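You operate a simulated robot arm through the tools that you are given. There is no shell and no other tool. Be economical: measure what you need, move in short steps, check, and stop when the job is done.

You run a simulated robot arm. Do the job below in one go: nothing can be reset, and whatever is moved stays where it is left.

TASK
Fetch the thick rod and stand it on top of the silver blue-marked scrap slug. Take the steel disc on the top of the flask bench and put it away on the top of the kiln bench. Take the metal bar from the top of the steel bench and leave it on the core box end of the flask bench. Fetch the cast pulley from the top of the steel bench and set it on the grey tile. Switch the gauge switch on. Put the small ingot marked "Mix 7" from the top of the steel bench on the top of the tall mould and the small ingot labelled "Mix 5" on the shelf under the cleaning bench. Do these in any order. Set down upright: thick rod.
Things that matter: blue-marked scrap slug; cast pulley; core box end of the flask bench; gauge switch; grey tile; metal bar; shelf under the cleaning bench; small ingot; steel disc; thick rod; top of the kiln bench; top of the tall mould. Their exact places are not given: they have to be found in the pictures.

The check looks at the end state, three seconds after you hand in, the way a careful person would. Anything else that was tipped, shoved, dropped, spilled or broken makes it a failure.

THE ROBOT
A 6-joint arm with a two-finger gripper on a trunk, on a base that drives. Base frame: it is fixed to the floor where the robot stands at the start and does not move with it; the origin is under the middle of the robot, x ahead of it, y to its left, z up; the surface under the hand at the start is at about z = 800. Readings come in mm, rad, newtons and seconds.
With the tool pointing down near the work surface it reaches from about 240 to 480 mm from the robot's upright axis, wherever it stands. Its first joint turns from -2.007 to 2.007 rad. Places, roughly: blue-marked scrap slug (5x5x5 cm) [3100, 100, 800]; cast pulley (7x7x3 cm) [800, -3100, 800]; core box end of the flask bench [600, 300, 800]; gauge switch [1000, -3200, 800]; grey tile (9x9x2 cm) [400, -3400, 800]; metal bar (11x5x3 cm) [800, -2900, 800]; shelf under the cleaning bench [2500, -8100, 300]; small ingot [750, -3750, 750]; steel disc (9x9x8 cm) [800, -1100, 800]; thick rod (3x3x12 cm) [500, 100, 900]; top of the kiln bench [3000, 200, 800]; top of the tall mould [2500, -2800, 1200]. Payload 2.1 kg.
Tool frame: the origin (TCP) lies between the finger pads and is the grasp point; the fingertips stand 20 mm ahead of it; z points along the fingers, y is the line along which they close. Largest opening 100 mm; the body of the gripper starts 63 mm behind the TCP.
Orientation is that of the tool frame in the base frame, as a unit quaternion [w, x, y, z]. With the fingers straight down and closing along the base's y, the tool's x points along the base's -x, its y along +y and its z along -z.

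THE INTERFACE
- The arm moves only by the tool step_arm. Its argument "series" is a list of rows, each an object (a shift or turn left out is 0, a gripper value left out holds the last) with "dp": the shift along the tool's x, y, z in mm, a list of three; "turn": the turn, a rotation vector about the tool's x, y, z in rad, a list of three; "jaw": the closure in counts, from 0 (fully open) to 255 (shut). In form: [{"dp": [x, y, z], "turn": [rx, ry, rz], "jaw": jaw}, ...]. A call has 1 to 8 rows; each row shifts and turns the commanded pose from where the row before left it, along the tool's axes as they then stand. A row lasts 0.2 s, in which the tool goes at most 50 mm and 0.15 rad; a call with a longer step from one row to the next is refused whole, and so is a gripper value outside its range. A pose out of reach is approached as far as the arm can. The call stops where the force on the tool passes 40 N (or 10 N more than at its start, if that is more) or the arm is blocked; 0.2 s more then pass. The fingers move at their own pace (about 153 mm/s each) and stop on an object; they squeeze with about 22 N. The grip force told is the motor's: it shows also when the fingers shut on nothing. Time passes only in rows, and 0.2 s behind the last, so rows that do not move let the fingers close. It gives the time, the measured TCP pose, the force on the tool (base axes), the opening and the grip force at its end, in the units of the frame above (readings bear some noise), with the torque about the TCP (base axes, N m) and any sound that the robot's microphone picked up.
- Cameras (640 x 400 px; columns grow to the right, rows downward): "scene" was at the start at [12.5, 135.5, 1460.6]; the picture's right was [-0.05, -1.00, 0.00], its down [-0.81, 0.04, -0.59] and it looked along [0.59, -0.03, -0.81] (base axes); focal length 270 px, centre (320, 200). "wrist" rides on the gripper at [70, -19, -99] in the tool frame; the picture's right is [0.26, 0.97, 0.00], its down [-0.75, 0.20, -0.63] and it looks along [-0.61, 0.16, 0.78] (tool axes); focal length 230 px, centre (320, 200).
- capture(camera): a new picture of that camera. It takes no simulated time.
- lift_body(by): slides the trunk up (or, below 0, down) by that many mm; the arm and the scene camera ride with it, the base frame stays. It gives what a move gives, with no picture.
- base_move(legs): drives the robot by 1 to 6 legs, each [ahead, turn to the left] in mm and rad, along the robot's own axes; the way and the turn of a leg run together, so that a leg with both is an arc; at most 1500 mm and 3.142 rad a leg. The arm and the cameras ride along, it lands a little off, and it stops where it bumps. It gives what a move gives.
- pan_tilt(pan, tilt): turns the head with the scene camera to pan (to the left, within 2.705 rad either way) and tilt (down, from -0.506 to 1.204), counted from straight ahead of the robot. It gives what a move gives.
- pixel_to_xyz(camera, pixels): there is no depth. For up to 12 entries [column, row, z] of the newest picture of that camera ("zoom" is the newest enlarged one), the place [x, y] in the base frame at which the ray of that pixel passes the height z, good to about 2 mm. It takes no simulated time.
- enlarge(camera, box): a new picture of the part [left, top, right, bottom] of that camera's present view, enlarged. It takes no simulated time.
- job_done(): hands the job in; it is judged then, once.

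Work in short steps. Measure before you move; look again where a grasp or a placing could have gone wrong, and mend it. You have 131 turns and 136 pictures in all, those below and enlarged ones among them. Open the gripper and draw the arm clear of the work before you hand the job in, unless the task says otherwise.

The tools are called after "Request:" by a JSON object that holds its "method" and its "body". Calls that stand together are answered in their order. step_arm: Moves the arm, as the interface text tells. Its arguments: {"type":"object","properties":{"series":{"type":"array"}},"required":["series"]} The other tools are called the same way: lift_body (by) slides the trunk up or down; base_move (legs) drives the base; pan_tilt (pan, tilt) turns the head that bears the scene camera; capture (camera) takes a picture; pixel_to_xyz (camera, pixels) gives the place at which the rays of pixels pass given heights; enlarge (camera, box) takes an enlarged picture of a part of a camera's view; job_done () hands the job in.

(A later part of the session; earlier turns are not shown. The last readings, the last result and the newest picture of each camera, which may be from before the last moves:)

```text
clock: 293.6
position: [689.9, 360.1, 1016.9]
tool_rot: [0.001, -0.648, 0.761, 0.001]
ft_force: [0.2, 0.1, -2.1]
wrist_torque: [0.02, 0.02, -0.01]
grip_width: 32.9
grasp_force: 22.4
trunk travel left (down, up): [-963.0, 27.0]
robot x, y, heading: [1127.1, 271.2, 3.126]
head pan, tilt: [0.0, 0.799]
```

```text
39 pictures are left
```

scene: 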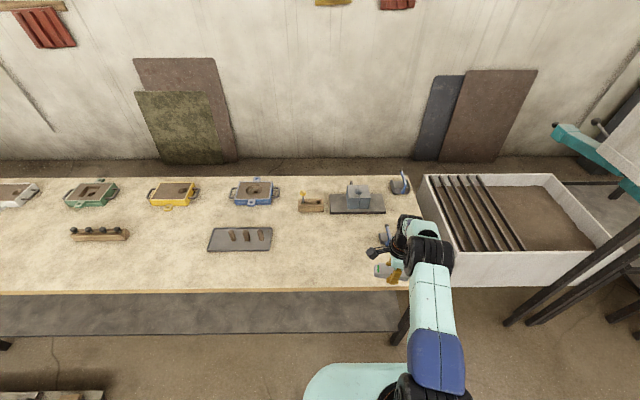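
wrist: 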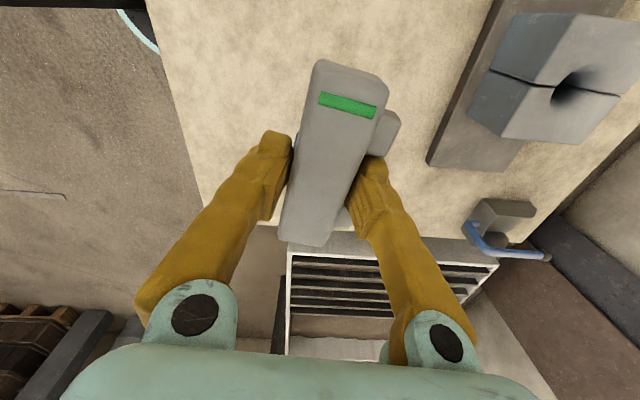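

The small dustpan is near y≥390, so I'll place the bar at (690,272). I'll move −88 in y, lower by trunk, then take small steps.

Request:
{"method": "step_arm", "body": {"series": [{"dp": [29, -4.7, 0]}, {"dp": [29, -4.7, 0]}, {"dp": [29, -4.7, 0]}, {"dp": [0, 0, 0]}]}}

Request:
{"method": "lift_body", "body": {"by": -172}}

Request:
{"method": "step_arm", "body": {"series": [{"dp": [0, 0, 4]}, {"dp": [0, 0, 3]}, {"dp": [0, 0, 2]}, {"dp": [0, 0, 0]}]}}

Request:
{"method": "capture", "body": {"camera": "wrist"}}

```text
clock: 294.6
position: [686.9, 271.3, 1015.2]
tool_rot: [0.0, -0.649, 0.761, -0.002]
ft_force: [0.2, 0.3, -3.3]
wrist_torque: [0.04, -0.02, 0.01]
grip_width: 33.3
grasp_force: 22.2
trunk travel left (down, up): [-963.0, 27.0]
robot x, y, heading: [1127.3, 270.7, 3.134]
head pan, tilt: [0.0, 0.799]
```

```text
clock: 296.5
position: [687.4, 271.8, 843.3]
tool_rot: [0.001, -0.649, 0.761, -0.001]
ft_force: [-0.4, 0.1, -3.3]
wrist_torque: [-0.01, -0.03, 0.01]
grip_width: 33.0
grasp_force: 21.5
trunk travel left (down, up): [-791.0, 199.0]
robot x, y, heading: [1126.4, 270.7, 3.129]
head pan, tilt: [0.0, 0.799]
```

```text
clock: 297.5
position: [687.7, 270.9, 833.3]
tool_rot: [0.0, -0.649, 0.761, -0.001]
ft_force: [0.7, -0.7, -1.9]
wrist_torque: [0.0, -0.01, 0.0]
grip_width: 33.3
grasp_force: 22.2
trunk travel left (down, up): [-791.0, 199.0]
robot x, y, heading: [1127.3, 271.2, 3.125]
head pan, tilt: [0.0, 0.799]
```

```text
38 pictures are left
```

wrist: 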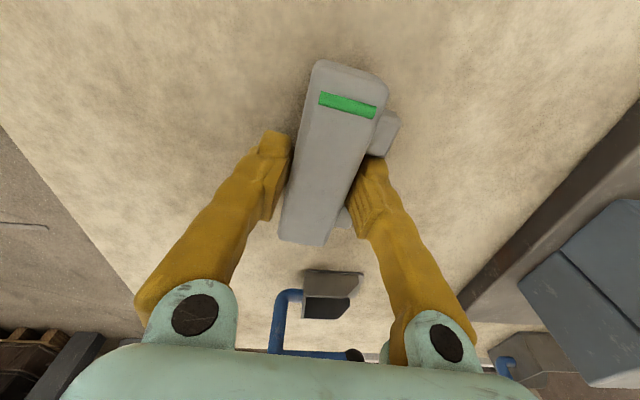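

Clear below; the dustpan is behind. I'll lower the last few millimetres.

Request:
{"method": "step_arm", "body": {"series": [{"dp": [0, 0, 1.5]}, {"dp": [0, 0, 1.5]}, {"dp": [0, 0, 1.5]}, {"dp": [0, 0, 0]}]}}

Request:
{"method": "step_arm", "body": {"series": [{"dp": [0, 0, 1]}, {"dp": [0, 0, 1]}, {"dp": [0, 0, 0]}]}}

```text
clock: 298.5
position: [687.8, 271.7, 828.6]
tool_rot: [0.001, -0.649, 0.761, -0.001]
ft_force: [-0.3, -0.2, -1.8]
wrist_torque: [0.03, -0.02, -0.02]
grip_width: 33.3
grasp_force: 22.1
trunk travel left (down, up): [-791.0, 199.0]
robot x, y, heading: [1127.3, 273.2, 3.125]
head pan, tilt: [0.0, 0.799]
```

```text
clock: 299.3
position: [688.1, 270.8, 826.7]
tool_rot: [0.0, -0.649, 0.761, -0.001]
ft_force: [-0.1, 0.5, -3.0]
wrist_torque: [0.03, -0.03, 0.03]
grip_width: 33.2
grasp_force: 21.6
trunk travel left (down, up): [-791.0, 199.0]
robot x, y, heading: [1123.7, 272.5, 3.125]
head pan, tilt: [0.0, 0.799]
```

Still free at 826.7; lowering further in 1 mm rows to about 823.

Request:
{"method": "step_arm", "body": {"series": [{"dp": [0, 0, 1]}, {"dp": [0, 0, 1]}, {"dp": [0, 0, 1]}, {"dp": [0, 0, 0]}]}}

```text
clock: 300.3
position: [687.5, 270.8, 824.9]
tool_rot: [-0.001, -0.649, 0.761, 0.001]
ft_force: [-2.7, 0.1, 13.0]
wrist_torque: [-0.19, 0.07, -0.01]
grip_width: 33.2
grasp_force: 22.1
trunk travel left (down, up): [-791.0, 199.0]
robot x, y, heading: [1125.8, 274.7, 3.132]
head pan, tilt: [0.0, 0.799]
```

Contact (13 N). I'll release, rise and back away, then check the bar.

Request:
{"method": "step_arm", "body": {"series": [{"dp": [0, 0, -1], "jaw": 150}, {"dp": [0, 0, 0], "jaw": 60}, {"dp": [0, 0, 0]}]}}

Request:
{"method": "lift_body", "body": {"by": 170}}

Request:
{"method": "base_move", "body": {"legs": [[-280, 0]]}}

Request:
{"method": "capture", "body": {"camera": "scene"}}

```text
clock: 301.1
position: [687.8, 271.0, 824.6]
tool_rot: [0.001, -0.649, 0.761, 0.0]
ft_force: [-0.2, 0.0, -0.3]
wrist_torque: [-0.02, 0.01, -0.01]
grip_width: 76.8
grasp_force: 0.0
trunk travel left (down, up): [-791.0, 199.0]
robot x, y, heading: [1128.5, 271.0, 3.128]
head pan, tilt: [0.0, 0.799]
```

```text
clock: 303.1
position: [688.1, 272.9, 994.2]
tool_rot: [0.001, -0.649, 0.761, -0.001]
ft_force: [0.7, -0.7, -0.2]
wrist_torque: [-0.03, 0.03, -0.01]
grip_width: 76.3
grasp_force: 0.0
trunk travel left (down, up): [-961.0, 29.0]
robot x, y, heading: [1127.9, 269.7, 3.13]
head pan, tilt: [0.0, 0.799]
```

```text
clock: 305.0
position: [965.8, 266.8, 994.4]
tool_rot: [0.001, -0.649, 0.76, -0.002]
ft_force: [-0.4, 0.2, 0.3]
wrist_torque: [-0.07, -0.01, -0.01]
grip_width: 76.6
grasp_force: 0.0
trunk travel left (down, up): [-961.0, 29.0]
robot x, y, heading: [1405.8, 268.0, 3.13]
head pan, tilt: [0.0, 0.799]
```

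```text
37 pictures are left
```

scene: 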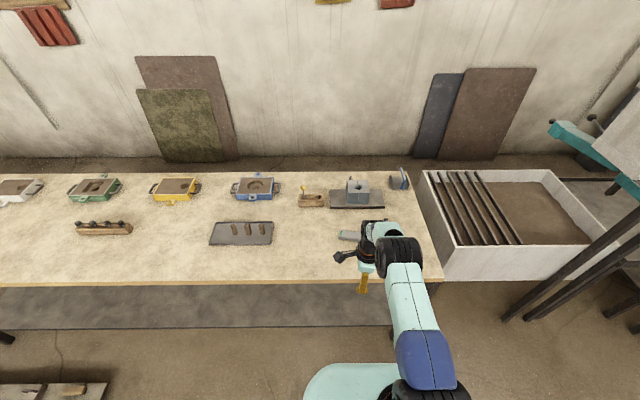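

The bar rests at (350,235) on the core-box end. I'll drive back to the steel bench's far side, in front of the pulley.

Request:
{"method": "base_move", "body": {"legs": [[0, 2.053], [1199, 0], [0, -0.471], [1240, 0], [0, -0.821], [555, 0]]}}

Request:
{"method": "base_move", "body": {"legs": [[0, 0.821], [660, 0], [0, -1.571]]}}

Request:
{"method": "step_arm", "body": {"series": [{"dp": [0, 0, 0], "jaw": 20}, {"dp": [0, 0, 0]}]}}

```text
clock: 328.1
position: [1151.6, -2708.7, 995.5]
tool_rot: [-0.001, 0.878, -0.478, 0.0]
ft_force: [0.2, 0.4, -0.3]
wrist_torque: [-0.02, 0.0, -0.02]
grip_width: 76.7
grasp_force: 0.1
trunk travel left (down, up): [-961.0, 29.0]
robot x, y, heading: [1477.4, -2418.7, -2.419]
head pan, tilt: [0.0, 0.799]
```

```text
clock: 337.7
position: [1013.0, -3067.0, 995.8]
tool_rot: [0.0, -0.64, 0.768, 0.0]
ft_force: [0.2, 0.6, 0.0]
wrist_torque: [-0.01, -0.02, 0.03]
grip_width: 76.6
grasp_force: 0.0
trunk travel left (down, up): [-961.0, 29.0]
robot x, y, heading: [1453.7, -3076.2, 3.111]
head pan, tilt: [0.0, 0.799]
```

```text
clock: 338.3
position: [1014.9, -3065.9, 996.3]
tool_rot: [0.002, -0.64, 0.769, 0.0]
ft_force: [0.0, 0.3, 0.3]
wrist_torque: [0.02, 0.03, 0.01]
grip_width: 91.9
grasp_force: 0.0
trunk travel left (down, up): [-961.0, 29.0]
robot x, y, heading: [1452.4, -3075.1, 3.106]
head pan, tilt: [0.0, 0.799]
```

In line. I'll move forward 208 mm and look down at the pulley.

Request:
{"method": "base_move", "body": {"legs": [[208, 0]]}}

Request:
{"method": "capture", "body": {"camera": "wrist"}}

```text
clock: 340.0
position: [806.8, -3059.8, 997.2]
tool_rot: [-0.001, -0.64, 0.768, 0.0]
ft_force: [-0.3, -0.4, 0.7]
wrist_torque: [-0.03, 0.07, 0.02]
grip_width: 92.1
grasp_force: 0.1
trunk travel left (down, up): [-961.0, 29.0]
robot x, y, heading: [1244.6, -3069.6, 3.105]
head pan, tilt: [0.0, 0.799]
```

```text
36 pictures are left
```

wrist: 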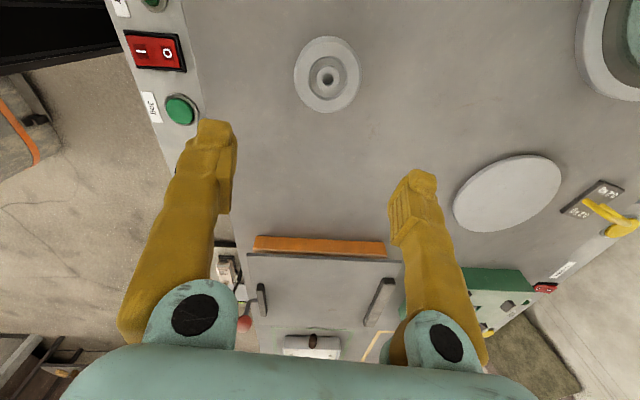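

The pulley is at wrist (328,75). I'll measure it at z≈848.

Request:
{"method": "pixel_to_xyz", "body": {"camera": "wrist", "pixels": [[327.5, 75, 848], [327.5, 75, 848], [294, 75, 845], [361, 75, 845], [325, 111, 835], [330, 37, 848]]}}

```text
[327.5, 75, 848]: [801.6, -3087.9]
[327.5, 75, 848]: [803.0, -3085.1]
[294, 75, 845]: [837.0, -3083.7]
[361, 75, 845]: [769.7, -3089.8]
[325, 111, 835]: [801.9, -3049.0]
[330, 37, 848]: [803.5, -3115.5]
```

Centre is (802.5,−3085) with diameter ≈67. I'll shift, lower, close and lift.

Request:
{"method": "step_arm", "body": {"series": [{"dp": [25.9, -0.4, 0]}, {"dp": [0, 0, 0]}]}}

Request:
{"method": "lift_body", "body": {"by": -130}}

Request:
{"method": "step_arm", "body": {"series": [{"dp": [0, 0, 11]}, {"dp": [0, 0, 10]}, {"dp": [0, 0, 0], "jaw": 255}, {"dp": [0, 0, 0]}, {"dp": [0, 0, 0]}]}}

Request:
{"method": "lift_body", "body": {"by": 155}}

Request:
{"method": "capture", "body": {"camera": "wrist"}}

```text
clock: 340.6
position: [800.5, -3085.2, 995.3]
tool_rot: [0.0, -0.641, 0.768, 0.0]
ft_force: [0.3, 0.4, -0.4]
wrist_torque: [-0.05, -0.01, 0.0]
grip_width: 92.4
grasp_force: 0.1
trunk travel left (down, up): [-961.0, 29.0]
robot x, y, heading: [1245.7, -3069.9, 3.112]
head pan, tilt: [0.0, 0.799]
```

```text
clock: 342.1
position: [801.9, -3085.3, 864.8]
tool_rot: [0.001, -0.641, 0.768, -0.001]
ft_force: [0.2, 0.0, 0.7]
wrist_torque: [-0.01, -0.02, -0.04]
grip_width: 92.3
grasp_force: 0.1
trunk travel left (down, up): [-831.0, 159.0]
robot x, y, heading: [1242.3, -3067.7, 3.108]
head pan, tilt: [0.0, 0.799]
```

```text
clock: 343.3
position: [801.4, -3084.3, 843.7]
tool_rot: [0.0, -0.641, 0.768, -0.001]
ft_force: [-0.8, 0.5, -0.3]
wrist_torque: [0.04, 0.0, 0.04]
grip_width: 65.8
grasp_force: 21.9
trunk travel left (down, up): [-831.0, 159.0]
robot x, y, heading: [1247.0, -3068.0, 3.108]
head pan, tilt: [0.0, 0.799]
```

```text
clock: 345.1
position: [800.2, -3084.5, 999.3]
tool_rot: [0.0, -0.641, 0.768, -0.001]
ft_force: [-0.5, -0.5, -1.7]
wrist_torque: [-0.01, 0.01, -0.04]
grip_width: 65.7
grasp_force: 22.2
trunk travel left (down, up): [-986.0, 4.0]
robot x, y, heading: [1244.5, -3065.6, 3.113]
head pan, tilt: [0.0, 0.799]
```

```text
35 pictures are left
```

wrist: 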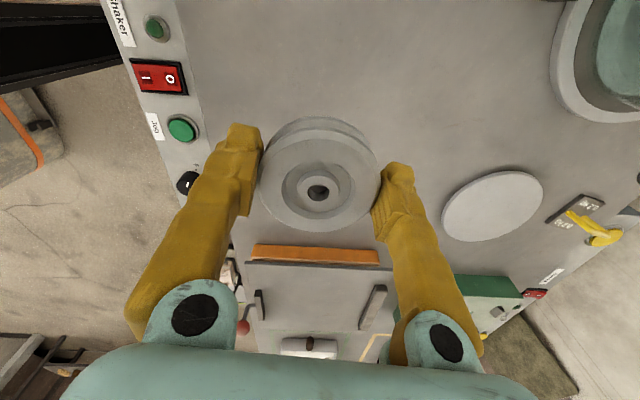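

The pulley is held. I'll drive around the south end to the near side in front of the tile.

Request:
{"method": "base_move", "body": {"legs": [[-230, 0], [0, 1.602], [1380, 0], [0, -1.571], [1500, 0], [235, 0]]}}

```text
clock: 369.4
position: [-734.3, -4476.0, 1000.8]
tool_rot: [0.0, -0.652, 0.758, 0.001]
ft_force: [0.7, -0.1, -1.7]
wrist_torque: [0.02, 0.01, 0.0]
grip_width: 65.9
grasp_force: 22.3
trunk travel left (down, up): [-986.0, 4.0]
robot x, y, heading: [-290.5, -4444.1, 3.14]
head pan, tilt: [0.0, 0.799]
```

On track. Next north to y≈−3430, face east and forward 230 mm.

Request:
{"method": "base_move", "body": {"legs": [[0, -1.569], [1012, 0], [0, -1.571], [235, 0]]}}

Request:
{"method": "capture", "body": {"camera": "wrist"}}

Request:
{"method": "pan_tilt", "body": {"pan": 0.0, "tilt": 1.0}}

Request:
{"method": "capture", "body": {"camera": "scene"}}

```text
clock: 383.6
position: [383.5, -3415.8, 999.6]
tool_rot: [0.001, 0.76, 0.65, 0.001]
ft_force: [-0.8, 0.1, -1.9]
wrist_torque: [0.02, 0.0, 0.0]
grip_width: 65.9
grasp_force: 22.2
trunk travel left (down, up): [-986.0, 4.0]
robot x, y, heading: [-54.8, -3441.7, -0.012]
head pan, tilt: [0.0, 0.799]
```

```text
34 pictures are left
```

wrist: 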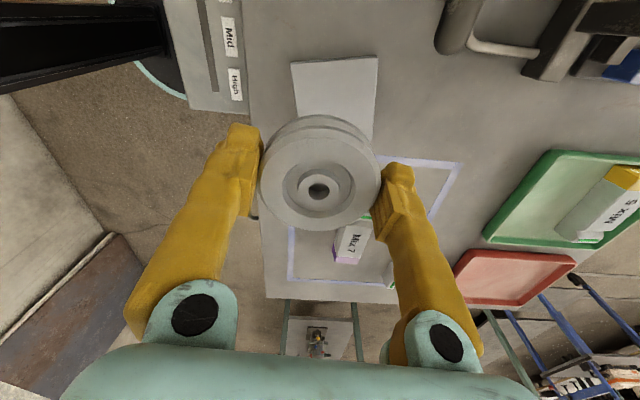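

```text
clock: 384.4
position: [386.8, -3414.6, 997.4]
tool_rot: [-0.001, 0.761, 0.649, -0.001]
ft_force: [-0.6, 0.2, -1.5]
wrist_torque: [-0.05, 0.03, 0.01]
grip_width: 65.9
grasp_force: 22.1
trunk travel left (down, up): [-986.0, 4.0]
robot x, y, heading: [-59.0, -3439.8, -0.004]
head pan, tilt: [0.0, 1.0]
```

```text
33 pictures are left
```

scene: 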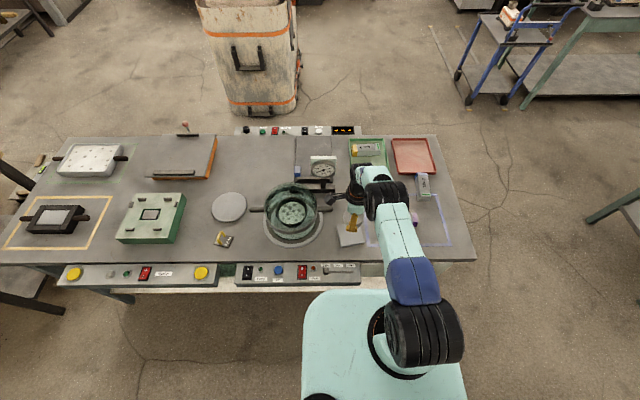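

Tile corners visible in the wrist view are (291,62), (378,57) and (373,138). I'll measure them at z≈838.

Request:
{"method": "pixel_to_xyz", "body": {"camera": "wrist", "pixels": [[291, 62, 838], [378, 57, 838], [373, 138, 838], [291, 62, 838], [373, 138, 838], [350, 243, 850], [338, 262, 830]]}}

Request:
{"method": "pixel_to_xyz", "body": {"camera": "scene", "pixels": [[340, 229, 838], [364, 244, 838], [340, 246, 838], [396, 222, 850]]}}

```text
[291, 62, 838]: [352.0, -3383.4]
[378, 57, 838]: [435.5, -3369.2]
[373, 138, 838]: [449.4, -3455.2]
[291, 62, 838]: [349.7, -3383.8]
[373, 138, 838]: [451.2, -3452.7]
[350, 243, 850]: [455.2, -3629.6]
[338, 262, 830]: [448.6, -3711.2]
```

```text
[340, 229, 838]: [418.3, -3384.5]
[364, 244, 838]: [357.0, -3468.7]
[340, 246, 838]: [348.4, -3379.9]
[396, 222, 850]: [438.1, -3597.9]
```

Tile centre is (400.5,−3419). I'll raise the arm 75 mm for reach, shift over the tile, and lower the trunk 190 mm.

Request:
{"method": "step_arm", "body": {"series": [{"dp": [0, 0, -38]}, {"dp": [0, 0, -37]}, {"dp": [-1.5, 15.9, 0]}, {"dp": [0, 0, 0]}]}}

Request:
{"method": "lift_body", "body": {"by": -190}}

Request:
{"method": "capture", "body": {"camera": "wrist"}}

```text
clock: 385.4
position: [401.1, -3419.1, 1075.1]
tool_rot: [0.0, 0.761, 0.649, -0.001]
ft_force: [0.3, 0.0, -2.3]
wrist_torque: [-0.02, -0.01, 0.01]
grip_width: 66.2
grasp_force: 22.0
trunk travel left (down, up): [-986.0, 4.0]
robot x, y, heading: [-55.1, -3446.0, -0.012]
head pan, tilt: [0.0, 1.0]
```

```text
clock: 387.4
position: [402.2, -3419.1, 883.5]
tool_rot: [0.0, 0.76, 0.65, -0.001]
ft_force: [-0.9, 0.6, -0.9]
wrist_torque: [-0.03, 0.0, -0.02]
grip_width: 65.6
grasp_force: 22.2
trunk travel left (down, up): [-796.0, 194.0]
robot x, y, heading: [-54.9, -3441.4, -0.009]
head pan, tilt: [0.0, 1.0]
```

```text
32 pictures are left
```

wrist: 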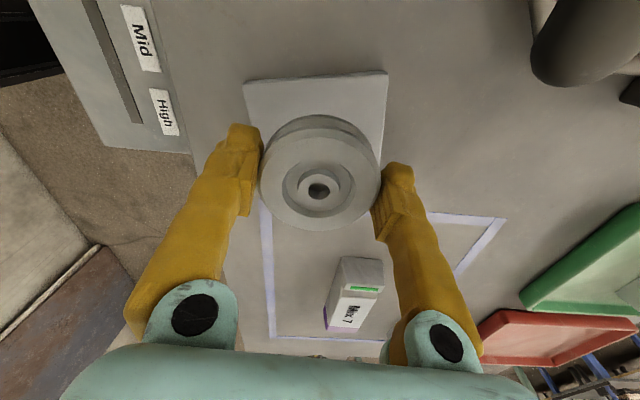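

Aligned over the tile. Lowering to contact, expected near z≈864.

Request:
{"method": "step_arm", "body": {"series": [{"dp": [0, 0, 6]}, {"dp": [0, 0, 6]}, {"dp": [0, 0, 3]}, {"dp": [0, 0, 0]}]}}

Request:
{"method": "step_arm", "body": {"series": [{"dp": [0, 0, 1.5]}, {"dp": [0, 0, 1.5]}, {"dp": [0, 0, 0]}]}}

Request:
{"method": "step_arm", "body": {"series": [{"dp": [0, 0, 1]}, {"dp": [0, 0, 1]}, {"dp": [0, 0, 0]}]}}

```text
clock: 388.4
position: [401.9, -3417.6, 868.6]
tool_rot: [-0.001, 0.76, 0.65, 0.0]
ft_force: [0.2, -0.5, -1.7]
wrist_torque: [0.05, -0.01, -0.03]
grip_width: 65.6
grasp_force: 21.6
trunk travel left (down, up): [-796.0, 194.0]
robot x, y, heading: [-55.7, -3440.6, -0.008]
head pan, tilt: [0.0, 1.0]
```

```text
clock: 389.2
position: [401.6, -3418.7, 864.3]
tool_rot: [0.0, 0.76, 0.65, 0.0]
ft_force: [0.9, 0.6, -1.7]
wrist_torque: [0.02, 0.02, -0.02]
grip_width: 65.6
grasp_force: 22.3
trunk travel left (down, up): [-796.0, 194.0]
robot x, y, heading: [-58.1, -3443.6, -0.004]
head pan, tilt: [0.0, 1.0]
```

```text
clock: 390.0
position: [401.6, -3418.8, 863.6]
tool_rot: [0.0, 0.76, 0.65, -0.001]
ft_force: [-0.5, -0.1, -2.6]
wrist_torque: [-0.01, -0.01, 0.0]
grip_width: 65.7
grasp_force: 22.1
trunk travel left (down, up): [-796.0, 194.0]
robot x, y, heading: [-57.5, -3441.1, -0.011]
head pan, tilt: [0.0, 1.0]
```

Not yet; continuing.

Request:
{"method": "step_arm", "body": {"series": [{"dp": [0, 0, 1]}, {"dp": [0, 0, 1]}, {"dp": [0, 0, 0]}]}}

Request:
{"method": "step_arm", "body": {"series": [{"dp": [0, 0, 1]}, {"dp": [0, 0, 1]}, {"dp": [0, 0, 0]}]}}

```text
clock: 390.8
position: [401.8, -3419.8, 861.8]
tool_rot: [-0.001, 0.761, 0.649, -0.001]
ft_force: [0.3, -0.3, -1.9]
wrist_torque: [0.01, -0.02, -0.01]
grip_width: 65.8
grasp_force: 22.1
trunk travel left (down, up): [-796.0, 194.0]
robot x, y, heading: [-54.1, -3441.5, -0.008]
head pan, tilt: [0.0, 1.0]
```

```text
clock: 391.6
position: [401.8, -3419.9, 860.1]
tool_rot: [-0.001, 0.76, 0.649, 0.0]
ft_force: [0.6, -0.9, -1.6]
wrist_torque: [0.0, 0.02, -0.01]
grip_width: 65.7
grasp_force: 21.7
trunk travel left (down, up): [-796.0, 194.0]
robot x, y, heading: [-55.0, -3442.5, -0.01]
head pan, tilt: [0.0, 1.0]
```

Continue down a few more mm.

Request:
{"method": "step_arm", "body": {"series": [{"dp": [0, 0, 1.3]}, {"dp": [0, 0, 1.3]}, {"dp": [0, 0, 0]}]}}

Request:
{"method": "step_arm", "body": {"series": [{"dp": [0, 0, 1]}, {"dp": [0, 0, 1]}, {"dp": [0, 0, 0]}]}}

Request:
{"method": "enlarge", "body": {"camera": "wrist", "box": [220, 60, 420, 240]}}

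```text
clock: 392.4
position: [401.4, -3419.2, 857.2]
tool_rot: [-0.001, 0.76, 0.649, 0.0]
ft_force: [-0.3, 0.2, -2.3]
wrist_torque: [0.03, -0.01, 0.01]
grip_width: 66.0
grasp_force: 21.9
trunk travel left (down, up): [-796.0, 194.0]
robot x, y, heading: [-56.6, -3444.5, -0.011]
head pan, tilt: [0.0, 1.0]
```

```text
clock: 393.2
position: [401.8, -3419.1, 855.1]
tool_rot: [0.0, 0.76, 0.65, 0.0]
ft_force: [2.3, -0.4, 7.7]
wrist_torque: [-0.07, 0.03, -0.02]
grip_width: 65.8
grasp_force: 22.0
trunk travel left (down, up): [-796.0, 194.0]
robot x, y, heading: [-55.9, -3440.3, -0.01]
head pan, tilt: [0.0, 1.0]
```

```text
2.22 times, centred on (320, 150) of wrist
```

zoom: 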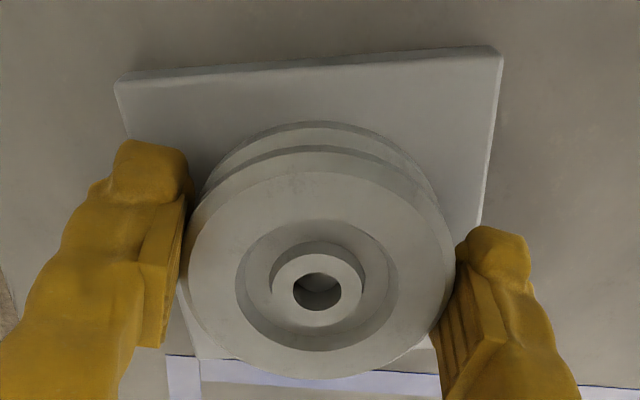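

Contact on the tile. I'll release, rise, back off and verify, then reposition for Mix 7.

Request:
{"method": "step_arm", "body": {"series": [{"dp": [0, 0, -0.5], "jaw": 60}, {"dp": [0, 0, 0], "jaw": 20}, {"dp": [0, 0, 0]}]}}

Request:
{"method": "lift_body", "body": {"by": 140}}

Request:
{"method": "base_move", "body": {"legs": [[-250, 0], [0, -1.562], [200, 0], [0, 1.571], [300, 0]]}}

Request:
{"method": "capture", "body": {"camera": "wrist"}}

Request:
{"method": "pan_tilt", "body": {"pan": 0.3, "tilt": 1.0}}

Request:
{"method": "capture", "body": {"camera": "scene"}}

```text
clock: 394.0
position: [401.3, -3418.9, 856.2]
tool_rot: [-0.001, 0.761, 0.649, -0.001]
ft_force: [0.1, 0.5, 0.5]
wrist_torque: [-0.02, -0.02, 0.01]
grip_width: 92.2
grasp_force: 0.1
trunk travel left (down, up): [-796.0, 194.0]
robot x, y, heading: [-55.5, -3443.0, -0.014]
head pan, tilt: [0.0, 1.0]
```

```text
clock: 395.7
position: [402.2, -3418.9, 996.7]
tool_rot: [-0.001, 0.761, 0.649, -0.001]
ft_force: [-0.2, -0.4, 0.0]
wrist_torque: [-0.02, -0.01, -0.03]
grip_width: 92.2
grasp_force: 0.1
trunk travel left (down, up): [-936.0, 54.0]
robot x, y, heading: [-56.4, -3440.2, -0.007]
head pan, tilt: [0.0, 1.0]
```

```text
clock: 408.0
position: [450.0, -3595.3, 995.1]
tool_rot: [0.0, 0.748, 0.664, 0.0]
ft_force: [-0.3, 0.5, 0.2]
wrist_torque: [0.02, 0.0, -0.01]
grip_width: 92.3
grasp_force: 0.1
trunk travel left (down, up): [-936.0, 54.0]
robot x, y, heading: [-4.2, -3634.6, 0.027]
head pan, tilt: [0.0, 1.0]
```

```text
30 pictures are left
```

wrist: 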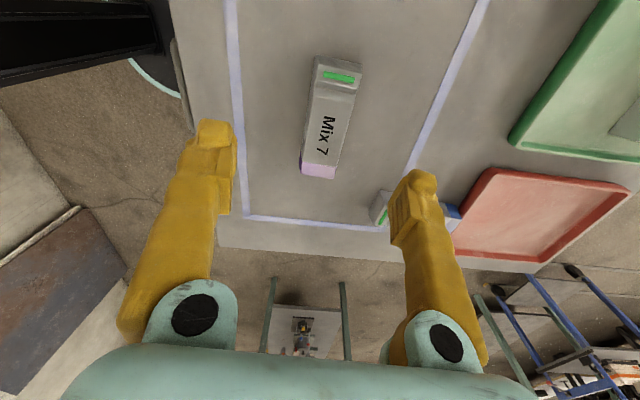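

```text
clock: 408.8
position: [453.4, -3596.2, 996.1]
tool_rot: [-0.001, 0.749, 0.663, -0.001]
ft_force: [0.3, -0.4, 0.2]
wrist_torque: [-0.01, 0.05, -0.02]
grip_width: 92.4
grasp_force: 0.0
trunk travel left (down, up): [-936.0, 54.0]
robot x, y, heading: [-7.6, -3636.5, 0.025]
head pan, tilt: [0.3, 1.0]
```

```text
29 pictures are left
```

scene: 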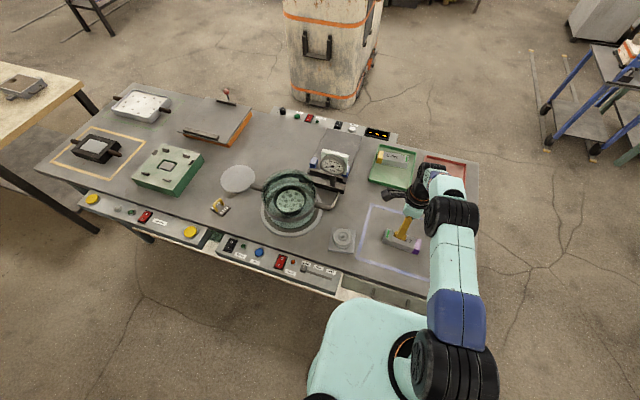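

The pulley sits on the tile at (343,238). Mix 7 runs from wrist (338,62) to (318,172); I'll measure it.

Request:
{"method": "pixel_to_xyz", "body": {"camera": "wrist", "pixels": [[337, 70, 855], [319, 165, 855], [330, 118, 855], [310, 112, 855], [349, 120, 855], [337, 70, 845], [319, 165, 845], [330, 118, 845]]}}

Request:
{"method": "pixel_to_xyz", "body": {"camera": "scene", "pixels": [[400, 241, 855], [400, 241, 845]]}}

```text
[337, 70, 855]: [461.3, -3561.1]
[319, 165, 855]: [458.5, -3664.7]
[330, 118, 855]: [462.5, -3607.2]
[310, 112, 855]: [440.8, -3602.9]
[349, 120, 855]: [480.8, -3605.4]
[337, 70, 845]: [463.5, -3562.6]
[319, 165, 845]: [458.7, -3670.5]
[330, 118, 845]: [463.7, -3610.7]
```

```text
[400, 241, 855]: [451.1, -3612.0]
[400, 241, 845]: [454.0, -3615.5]
```

Centre is (461,−3613). I'll raise the arm for reach, align, lower the trunk, descend to TCP ≈845 and grip, then lift and check.

Request:
{"method": "step_arm", "body": {"series": [{"dp": [0, 0, -25], "jaw": 55}, {"dp": [0, 0, -25]}, {"dp": [-15.7, 11.5, 0]}, {"turn": [0, 0, -0.081]}, {"dp": [0, 0, 0]}]}}

Request:
{"method": "lift_body", "body": {"by": -176}}

Request:
{"method": "step_arm", "body": {"series": [{"dp": [0, 0, 12]}, {"dp": [0, 0, 12]}, {"dp": [0, 0, 0], "jaw": 255}, {"dp": [0, 0, 0]}, {"dp": [0, 0, 0]}]}}

Request:
{"method": "lift_body", "body": {"by": 230}}

Request:
{"method": "capture", "body": {"camera": "wrist"}}

```text
clock: 410.0
position: [461.1, -3611.6, 1046.1]
tool_rot: [0.0, 0.721, 0.693, -0.002]
ft_force: [-0.4, 0.4, 0.1]
wrist_torque: [0.04, -0.03, 0.02]
grip_width: 78.4
grasp_force: 0.1
trunk travel left (down, up): [-936.0, 54.0]
robot x, y, heading: [-6.5, -3637.6, 0.029]
head pan, tilt: [0.3, 1.0]
```

```text
clock: 412.0
position: [462.0, -3613.0, 870.2]
tool_rot: [-0.001, 0.721, 0.693, -0.001]
ft_force: [0.4, 0.2, 0.2]
wrist_torque: [-0.01, -0.03, 0.01]
grip_width: 78.1
grasp_force: 0.1
trunk travel left (down, up): [-760.0, 230.0]
robot x, y, heading: [-4.6, -3634.0, 0.029]
head pan, tilt: [0.3, 1.0]
```

```text
clock: 413.2
position: [461.7, -3613.1, 845.6]
tool_rot: [-0.001, 0.721, 0.693, 0.0]
ft_force: [2.6, 0.1, 2.6]
wrist_torque: [-0.02, -0.09, -0.01]
grip_width: 46.6
grasp_force: 21.7
trunk travel left (down, up): [-760.0, 230.0]
robot x, y, heading: [-4.8, -3635.2, 0.028]
head pan, tilt: [0.3, 1.0]
```

```text
clock: 415.6
position: [462.1, -3611.5, 1075.3]
tool_rot: [-0.001, 0.721, 0.693, -0.002]
ft_force: [0.4, 0.7, -5.0]
wrist_torque: [0.06, -0.03, -0.02]
grip_width: 46.8
grasp_force: 21.9
trunk travel left (down, up): [-990.0, 0.0]
robot x, y, heading: [-2.8, -3633.0, 0.028]
head pan, tilt: [0.3, 1.0]
```

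```text
28 pictures are left
```

wrist: 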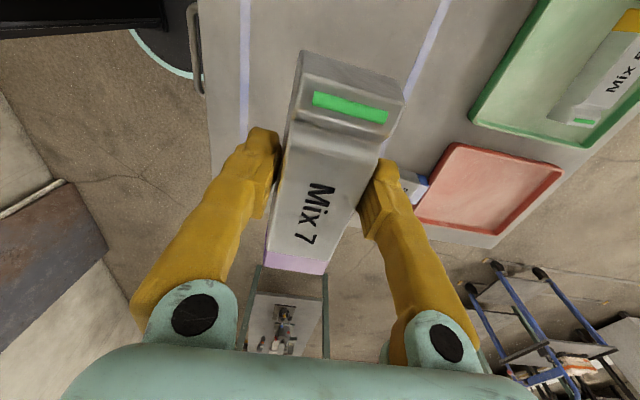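

Mix 7 is held. I'll pull the arm in and raise it, then drive around to the west side of the tall mould.

Request:
{"method": "step_arm", "body": {"series": [{"dp": [0, -30, -20]}, {"dp": [0, -30, -30]}, {"dp": [0, 0, -40]}, {"dp": [0, 0, -40]}, {"dp": [0, 0, -40]}, {"dp": [0, 0, 0]}]}}

Request:
{"method": "base_move", "body": {"legs": [[-290, 0], [0, -1.599], [815, 0], [0, 1.571], [1500, 0], [290, 0]]}}

Request:
{"method": "base_move", "body": {"legs": [[0, 1.571], [1500, 0], [140, 0], [0, -1.571]]}}

Request:
{"method": "pan_tilt", "body": {"pan": 0.0, "tilt": 0.5}}

Request:
{"method": "capture", "body": {"camera": "scene"}}

```text
clock: 417.0
position: [401.0, -3612.5, 1246.6]
tool_rot: [-0.001, 0.721, 0.693, -0.001]
ft_force: [-0.5, -0.9, -5.7]
wrist_torque: [0.04, -0.02, -0.01]
grip_width: 46.3
grasp_force: 22.0
trunk travel left (down, up): [-990.0, 0.0]
robot x, y, heading: [-7.1, -3631.2, 0.028]
head pan, tilt: [0.3, 1.0]
```

```text
clock: 439.4
position: [1911.0, -4443.0, 1248.0]
tool_rot: [-0.001, 0.728, 0.686, -0.001]
ft_force: [0.2, -0.3, -4.4]
wrist_torque: [0.04, -0.05, -0.01]
grip_width: 46.1
grasp_force: 22.1
trunk travel left (down, up): [-990.0, 0.0]
robot x, y, heading: [1508.5, -4460.5, 0.007]
head pan, tilt: [0.3, 1.0]
```

```text
clock: 452.0
position: [1439.1, -2428.0, 1251.0]
tool_rot: [0.0, 0.025, 1.0, 0.006]
ft_force: [0.0, 0.8, -4.8]
wrist_torque: [-0.07, 0.07, 0.0]
grip_width: 46.2
grasp_force: 22.0
trunk travel left (down, up): [-990.0, 0.0]
robot x, y, heading: [1457.6, -2825.4, 1.584]
head pan, tilt: [0.3, 1.0]
stopped in leg 4: the robot was blocked; the commanded pose is now the measured one
```

```text
clock: 453.0
position: [1440.0, -2431.6, 1251.7]
tool_rot: [0.0, 0.026, 1.0, 0.008]
ft_force: [0.8, -0.4, -4.7]
wrist_torque: [-0.05, 0.03, 0.02]
grip_width: 46.0
grasp_force: 21.9
trunk travel left (down, up): [-990.0, 0.0]
robot x, y, heading: [1459.9, -2819.1, 1.587]
head pan, tilt: [0.0, 0.499]
```

```text
27 pictures are left
```

scene: 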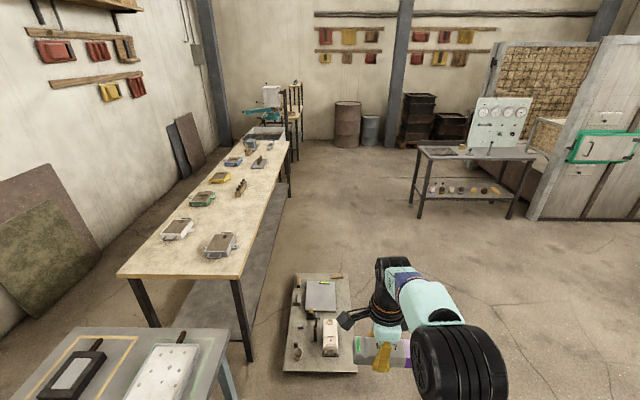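

The turn was blocked at the start. I'll look to the right and around the base for the cause.

Request:
{"method": "pan_tilt", "body": {"pan": -1.3, "tilt": 0.75}}

Request:
{"method": "capture", "body": {"camera": "scene"}}

Request:
{"method": "pixel_to_xyz", "body": {"camera": "scene", "pixels": [[320, 200, 0], [320, 300, 0], [250, 250, 0], [320, 100, 1200], [250, 130, 1200], [400, 130, 1200], [320, 60, 1200], [200, 200, 0]]}}

```text
clock: 454.4
position: [1440.7, -2433.6, 1252.4]
tool_rot: [-0.001, 0.027, 1.0, 0.009]
ft_force: [0.3, -0.5, -5.0]
wrist_torque: [0.01, 0.03, 0.0]
grip_width: 45.9
grasp_force: 21.6
trunk travel left (down, up): [-990.0, 0.0]
robot x, y, heading: [1461.5, -2823.7, 1.587]
head pan, tilt: [-1.3, 0.75]
```

```text
26 pictures are left
```

scene: 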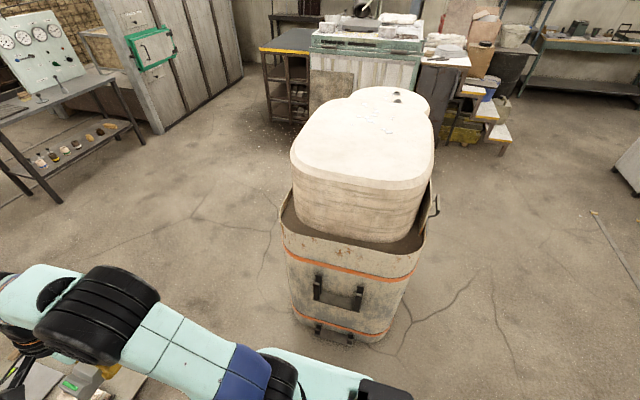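

```text
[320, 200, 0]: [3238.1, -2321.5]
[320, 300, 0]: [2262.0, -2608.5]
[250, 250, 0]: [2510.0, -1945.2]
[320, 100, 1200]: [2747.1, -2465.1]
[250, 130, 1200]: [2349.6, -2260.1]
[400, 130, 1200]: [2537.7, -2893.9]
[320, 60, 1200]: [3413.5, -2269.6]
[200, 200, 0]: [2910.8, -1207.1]
```

Nothing is visible near the base. I'll try moving 60 mm forward with a slight rightward arc, then the rest of the turn.

Request:
{"method": "base_move", "body": {"legs": [[60, -0.2], [0, -0.6], [0, -0.79]]}}

```text
clock: 459.3
position: [1852.9, -2755.6, 1253.3]
tool_rot: [0.006, 0.735, 0.678, 0.006]
ft_force: [0.1, 0.3, -4.8]
wrist_torque: [0.03, -0.01, -0.01]
grip_width: 46.0
grasp_force: 22.0
trunk travel left (down, up): [-990.0, 0.0]
robot x, y, heading: [1466.3, -2759.8, -0.011]
head pan, tilt: [-1.3, 0.75]
```

Facing the mould now. I'll raise the arm another 90 mm and take a scene view of the mould's top.

Request:
{"method": "step_arm", "body": {"series": [{"dp": [0, 0, -30]}, {"dp": [0, 0, -30]}, {"dp": [0, 0, -30]}, {"dp": [0, 0, 0]}]}}

Request:
{"method": "pan_tilt", "body": {"pan": -0.1, "tilt": 0.5}}

Request:
{"method": "capture", "body": {"camera": "scene"}}

Request:
{"method": "pixel_to_xyz", "body": {"camera": "scene", "pixels": [[320, 200, 1200], [320, 250, 1200], [320, 250, 1250], [250, 250, 1200], [400, 250, 1200], [320, 300, 1200], [320, 300, 1150], [320, 200, 1250], [320, 160, 1200]]}}

```text
clock: 460.3
position: [1852.5, -2755.3, 1343.6]
tool_rot: [0.006, 0.735, 0.678, 0.005]
ft_force: [-0.4, -0.4, -4.8]
wrist_torque: [0.03, 0.02, 0.0]
grip_width: 46.0
grasp_force: 22.3
trunk travel left (down, up): [-990.0, 0.0]
robot x, y, heading: [1463.9, -2762.2, -0.015]
head pan, tilt: [-1.3, 0.75]
```

```text
clock: 461.7
position: [1851.8, -2754.8, 1344.5]
tool_rot: [0.006, 0.735, 0.678, 0.005]
ft_force: [0.3, -0.1, -5.1]
wrist_torque: [0.03, 0.0, -0.03]
grip_width: 45.9
grasp_force: 22.4
trunk travel left (down, up): [-990.0, 0.0]
robot x, y, heading: [1461.9, -2759.4, -0.015]
head pan, tilt: [-0.099, 0.499]
```

```text
25 pictures are left
```

scene: 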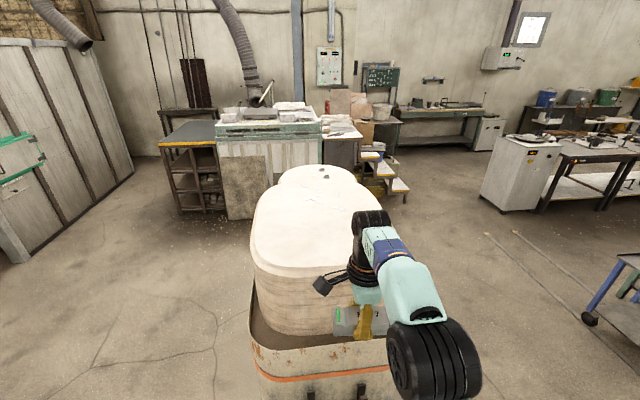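

```text
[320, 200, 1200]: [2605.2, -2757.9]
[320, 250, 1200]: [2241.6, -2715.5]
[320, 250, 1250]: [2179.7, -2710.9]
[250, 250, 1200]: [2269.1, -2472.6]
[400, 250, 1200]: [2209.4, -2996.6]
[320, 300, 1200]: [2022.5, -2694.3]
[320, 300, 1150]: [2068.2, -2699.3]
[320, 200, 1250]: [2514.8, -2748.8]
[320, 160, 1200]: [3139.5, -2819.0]
```

The mould top's near edge is at row ~270 (x≈2145 at z 1200). I'll drive 345 mm forward so the ingot is over the top, extend 40 mm and check with the wrist camera.

Request:
{"method": "base_move", "body": {"legs": [[345, 0]]}}

Request:
{"method": "step_arm", "body": {"series": [{"dp": [0, 20, 20]}, {"dp": [0, 20, 15]}, {"dp": [0, 0, 0]}]}}

Request:
{"method": "capture", "body": {"camera": "wrist"}}

Request:
{"method": "capture", "body": {"camera": "scene"}}

```text
clock: 464.0
position: [2188.7, -2757.3, 1342.8]
tool_rot: [0.004, 0.734, 0.679, 0.005]
ft_force: [-0.2, 0.5, -5.6]
wrist_torque: [0.04, 0.01, -0.01]
grip_width: 45.8
grasp_force: 22.1
trunk travel left (down, up): [-990.0, 0.0]
robot x, y, heading: [1797.4, -2766.8, -0.004]
head pan, tilt: [-0.099, 0.499]
stopped in leg 1: the robot was blocked; the commanded pose is now the measured one
```

```text
clock: 464.8
position: [2228.4, -2760.5, 1308.6]
tool_rot: [0.006, 0.734, 0.679, 0.005]
ft_force: [-0.4, 0.1, -4.4]
wrist_torque: [0.02, -0.01, 0.01]
grip_width: 45.7
grasp_force: 21.9
trunk travel left (down, up): [-990.0, 0.0]
robot x, y, heading: [1802.9, -2768.5, -0.006]
head pan, tilt: [-0.099, 0.499]
```

```text
24 pictures are left
```

wrist: 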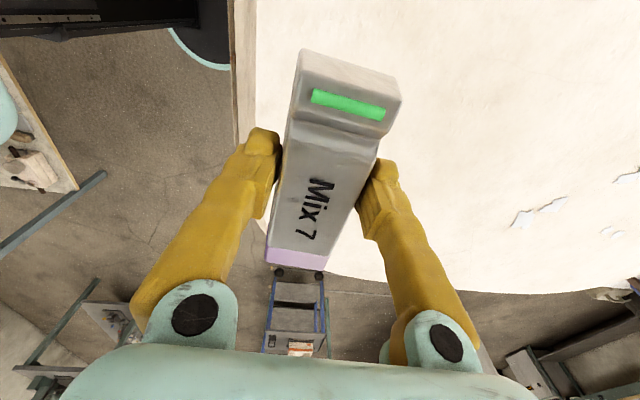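

```text
23 pictures are left
```

scene: 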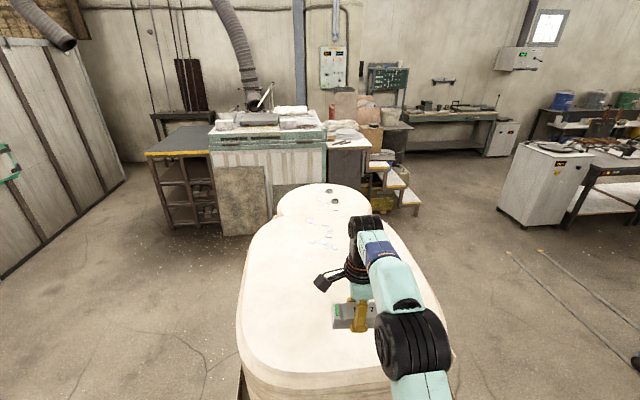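

The ingot is over the top but near its south and west edges. I'll move 100 mm north and 20 mm east, and measure where the top's edge lies.

Request:
{"method": "pixel_to_xyz", "body": {"camera": "wrist", "pixels": [[256, 110, 1200], [256, 110, 1250], [330, 272, 1200], [330, 272, 1250], [440, 290, 1220]]}}

Request:
{"method": "step_arm", "body": {"series": [{"dp": [33, 5, 3]}, {"dp": [33, 5, 3]}, {"dp": [33, 5, 3]}, {"dp": [0, 5, 3]}, {"dp": [0, 0, 0]}]}}

Request:
{"method": "capture", "body": {"camera": "wrist"}}

```text
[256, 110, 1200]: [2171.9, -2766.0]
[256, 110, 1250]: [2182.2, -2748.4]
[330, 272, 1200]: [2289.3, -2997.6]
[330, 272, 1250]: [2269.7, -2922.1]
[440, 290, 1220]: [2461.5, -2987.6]
```

```text
clock: 466.0
position: [2243.9, -2666.9, 1292.4]
tool_rot: [0.006, 0.734, 0.679, 0.005]
ft_force: [0.5, -0.1, -4.9]
wrist_torque: [0.03, -0.02, 0.03]
grip_width: 46.0
grasp_force: 22.0
out of reach, approached as far as the arm can: row 3
trunk travel left (down, up): [-990.0, 0.0]
robot x, y, heading: [1796.6, -2768.0, -0.01]
head pan, tilt: [-0.099, 0.499]
```

```text
22 pictures are left
```

wrist: 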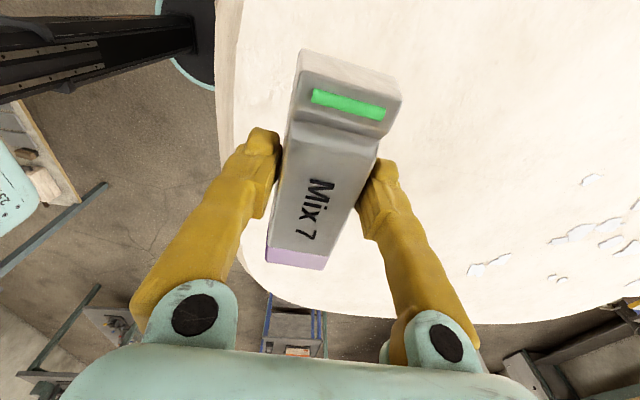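

The edge is at x≈2175 and the ingot spans 2221–2267, safely inside. I'll descend in 3 mm rows until contact.

Request:
{"method": "step_arm", "body": {"series": [{"dp": [0, 0, 3]}, {"dp": [0, 0, 3]}, {"dp": [0, 0, 3]}, {"dp": [0, 0, 3]}, {"dp": [0, 0, 3]}, {"dp": [0, 0, 3]}, {"dp": [0, 0, 3]}, {"dp": [0, 0, 3]}]}}

Request:
{"method": "step_arm", "body": {"series": [{"dp": [0, 0, 3]}, {"dp": [0, 0, 3]}, {"dp": [0, 0, 3]}, {"dp": [0, 0, 3]}, {"dp": [0, 0, 3]}, {"dp": [0, 0, 0]}]}}

Request:
{"method": "enlarge", "body": {"camera": "scene", "box": [240, 230, 440, 380]}}

```text
clock: 467.8
position: [2248.8, -2665.3, 1269.0]
tool_rot: [0.005, 0.734, 0.679, 0.004]
ft_force: [0.5, 0.4, -4.5]
wrist_torque: [0.03, -0.01, -0.05]
grip_width: 45.8
grasp_force: 22.2
out of reach, approached as far as the arm can: row 8
trunk travel left (down, up): [-990.0, 0.0]
robot x, y, heading: [1799.6, -2767.0, -0.006]
head pan, tilt: [-0.099, 0.499]
```

```text
clock: 469.2
position: [2252.2, -2664.4, 1255.9]
tool_rot: [0.005, 0.734, 0.679, 0.005]
ft_force: [-0.9, -0.1, -4.8]
wrist_torque: [0.01, -0.01, -0.02]
grip_width: 45.8
grasp_force: 21.4
out of reach, approached as far as the arm can: row 4
trunk travel left (down, up): [-990.0, 0.0]
robot x, y, heading: [1801.3, -2765.5, -0.011]
head pan, tilt: [-0.099, 0.499]
```

```text
2.67 times, centred on (340, 305) of scene
```

zoom: 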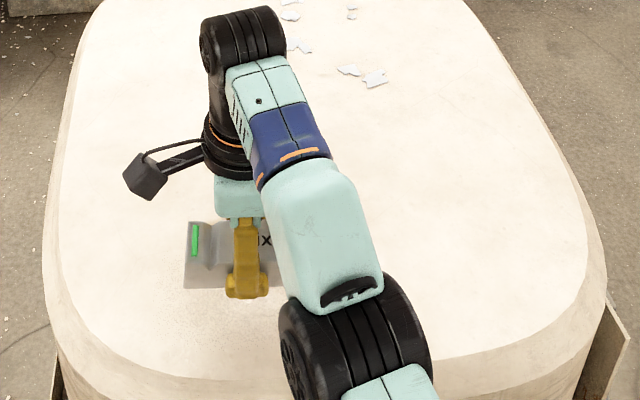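

No contact yet, with the bottom at ≈1229. I'll continue with two more calls; the force limit will stop them.

Request:
{"method": "step_arm", "body": {"series": [{"dp": [0, 0, 3]}, {"dp": [0, 0, 3]}, {"dp": [0, 0, 3]}, {"dp": [0, 0, 3]}, {"dp": [0, 0, 3]}, {"dp": [0, 0, 3]}, {"dp": [0, 0, 0]}]}}

Request:
{"method": "step_arm", "body": {"series": [{"dp": [0, 0, 2]}, {"dp": [0, 0, 2]}, {"dp": [0, 0, 2]}, {"dp": [0, 0, 0]}]}}

Request:
{"method": "capture", "body": {"camera": "wrist"}}

```text
clock: 470.8
position: [2257.4, -2662.7, 1239.5]
tool_rot: [0.006, 0.734, 0.679, 0.006]
ft_force: [-0.5, -0.5, -5.3]
wrist_torque: [0.02, 0.01, 0.0]
grip_width: 45.6
grasp_force: 22.0
out of reach, approached as far as the arm can: row 3
trunk travel left (down, up): [-990.0, 0.0]
robot x, y, heading: [1798.1, -2765.3, -0.011]
head pan, tilt: [-0.099, 0.499]
```

```text
clock: 471.8
position: [2258.5, -2661.7, 1233.8]
tool_rot: [0.006, 0.733, 0.68, 0.005]
ft_force: [0.2, 0.0, -5.0]
wrist_torque: [0.05, -0.01, -0.04]
grip_width: 45.6
grasp_force: 22.0
out of reach, approached as far as the arm can: row 2
trunk travel left (down, up): [-990.0, 0.0]
robot x, y, heading: [1798.1, -2768.9, -0.007]
head pan, tilt: [-0.099, 0.499]
```

```text
20 pictures are left
```

wrist: 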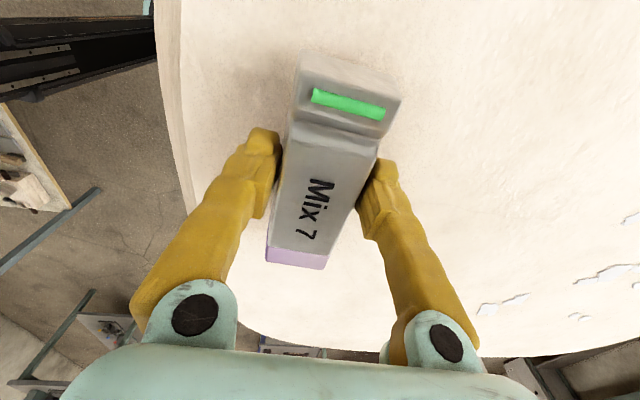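

Still above the surface. Continuing down in 3 mm rows under the force limit.

Request:
{"method": "step_arm", "body": {"series": [{"dp": [0, 0, 3]}, {"dp": [0, 0, 3]}, {"dp": [0, 0, 3]}, {"dp": [0, 0, 3]}, {"dp": [0, 0, 3]}, {"dp": [0, 0, 3]}, {"dp": [0, 0, 0]}]}}

Request:
{"method": "pixel_to_xyz", "body": {"camera": "wrist", "pixels": [[190, 110, 1150], [190, 110, 1180], [190, 110, 1200]]}}

Request:
{"method": "step_arm", "body": {"series": [{"dp": [0, 0, 2]}, {"dp": [0, 0, 2]}, {"dp": [0, 0, 2]}, {"dp": [0, 0, 2]}, {"dp": [0, 0, 0]}]}}

Request:
{"method": "step_arm", "body": {"series": [{"dp": [0, 0, 2]}, {"dp": [0, 0, 2]}, {"dp": [0, 0, 2]}, {"dp": [0, 0, 2]}, {"dp": [0, 0, 0]}]}}

```text
clock: 473.4
position: [2261.8, -2661.6, 1219.4]
tool_rot: [0.007, 0.734, 0.679, 0.008]
ft_force: [4.5, 0.6, 17.0]
wrist_torque: [-0.33, -0.02, 0.03]
grip_width: 45.7
grasp_force: 21.5
out of reach, approached as far as the arm can: row 5
trunk travel left (down, up): [-990.0, 0.0]
robot x, y, heading: [1799.0, -2766.3, -0.011]
head pan, tilt: [-0.099, 0.499]
```

```text
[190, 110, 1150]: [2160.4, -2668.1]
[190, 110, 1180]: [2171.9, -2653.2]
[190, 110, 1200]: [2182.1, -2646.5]
```

```text
clock: 474.6
position: [2261.1, -2662.7, 1210.5]
tool_rot: [0.006, 0.734, 0.679, 0.007]
ft_force: [6.3, -0.2, 22.9]
wrist_torque: [-0.13, 0.19, 0.03]
grip_width: 47.6
grasp_force: 22.4
trunk travel left (down, up): [-990.0, 0.0]
robot x, y, heading: [1796.3, -2768.1, -0.009]
head pan, tilt: [-0.099, 0.499]
```

```text
clock: 475.1
position: [2261.3, -2662.5, 1210.5]
tool_rot: [0.007, 0.734, 0.679, 0.01]
ft_force: [-1.0, -0.7, 13.4]
wrist_torque: [-0.02, 0.61, -0.03]
grip_width: 47.7
grasp_force: 21.5
trunk travel left (down, up): [-990.0, 0.0]
robot x, y, heading: [1801.1, -2767.7, -0.009]
head pan, tilt: [-0.099, 0.499]
stopped in row 2: the force on the tool passed its limit at 43 N (the readings are from after the stop); the commanded pose is now the measured one
```

The ingot is on the top and the fingertips touch the surface too. I'll open fully, rise, back the base off and check.

Request:
{"method": "step_arm", "body": {"series": [{"dp": [0, 0, -2], "jaw": 120}, {"dp": [0, 0, 0], "jaw": 0}, {"dp": [0, 0, 0]}, {"dp": [0, -3, -20]}, {"dp": [0, -4, -20]}, {"dp": [0, -5, -25]}, {"dp": [0, -20, -25]}, {"dp": [0, 0, 0]}]}}

Request:
{"method": "base_move", "body": {"legs": [[-330, 0]]}}

Request:
{"method": "capture", "body": {"camera": "scene"}}

```text
clock: 476.9
position: [2239.6, -2657.6, 1296.3]
tool_rot: [0.006, 0.734, 0.679, 0.006]
ft_force: [-0.3, 0.0, -0.2]
wrist_torque: [0.01, 0.02, -0.01]
grip_width: 100.0
grasp_force: 0.1
out of reach, approached as far as the arm can: row 7
trunk travel left (down, up): [-990.0, 0.0]
robot x, y, heading: [1795.6, -2767.7, -0.006]
head pan, tilt: [-0.099, 0.499]
```

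```text
clock: 479.0
position: [1911.7, -2654.7, 1296.2]
tool_rot: [0.005, 0.734, 0.679, 0.006]
ft_force: [-0.1, 0.4, -1.3]
wrist_torque: [0.01, 0.01, -0.01]
grip_width: 99.9
grasp_force: 0.0
trunk travel left (down, up): [-990.0, 0.0]
robot x, y, heading: [1471.0, -2762.1, -0.016]
head pan, tilt: [-0.099, 0.499]
```

```text
19 pictures are left
```

scene: 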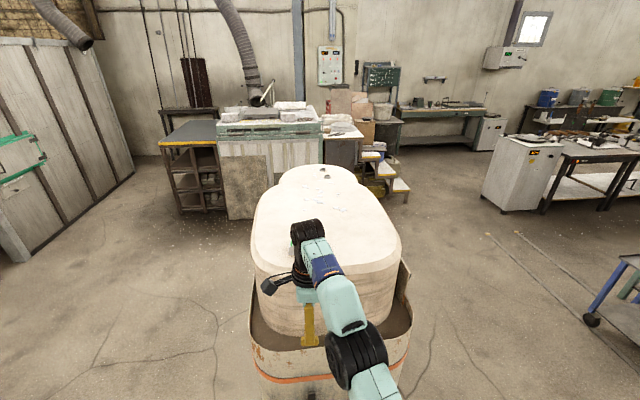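

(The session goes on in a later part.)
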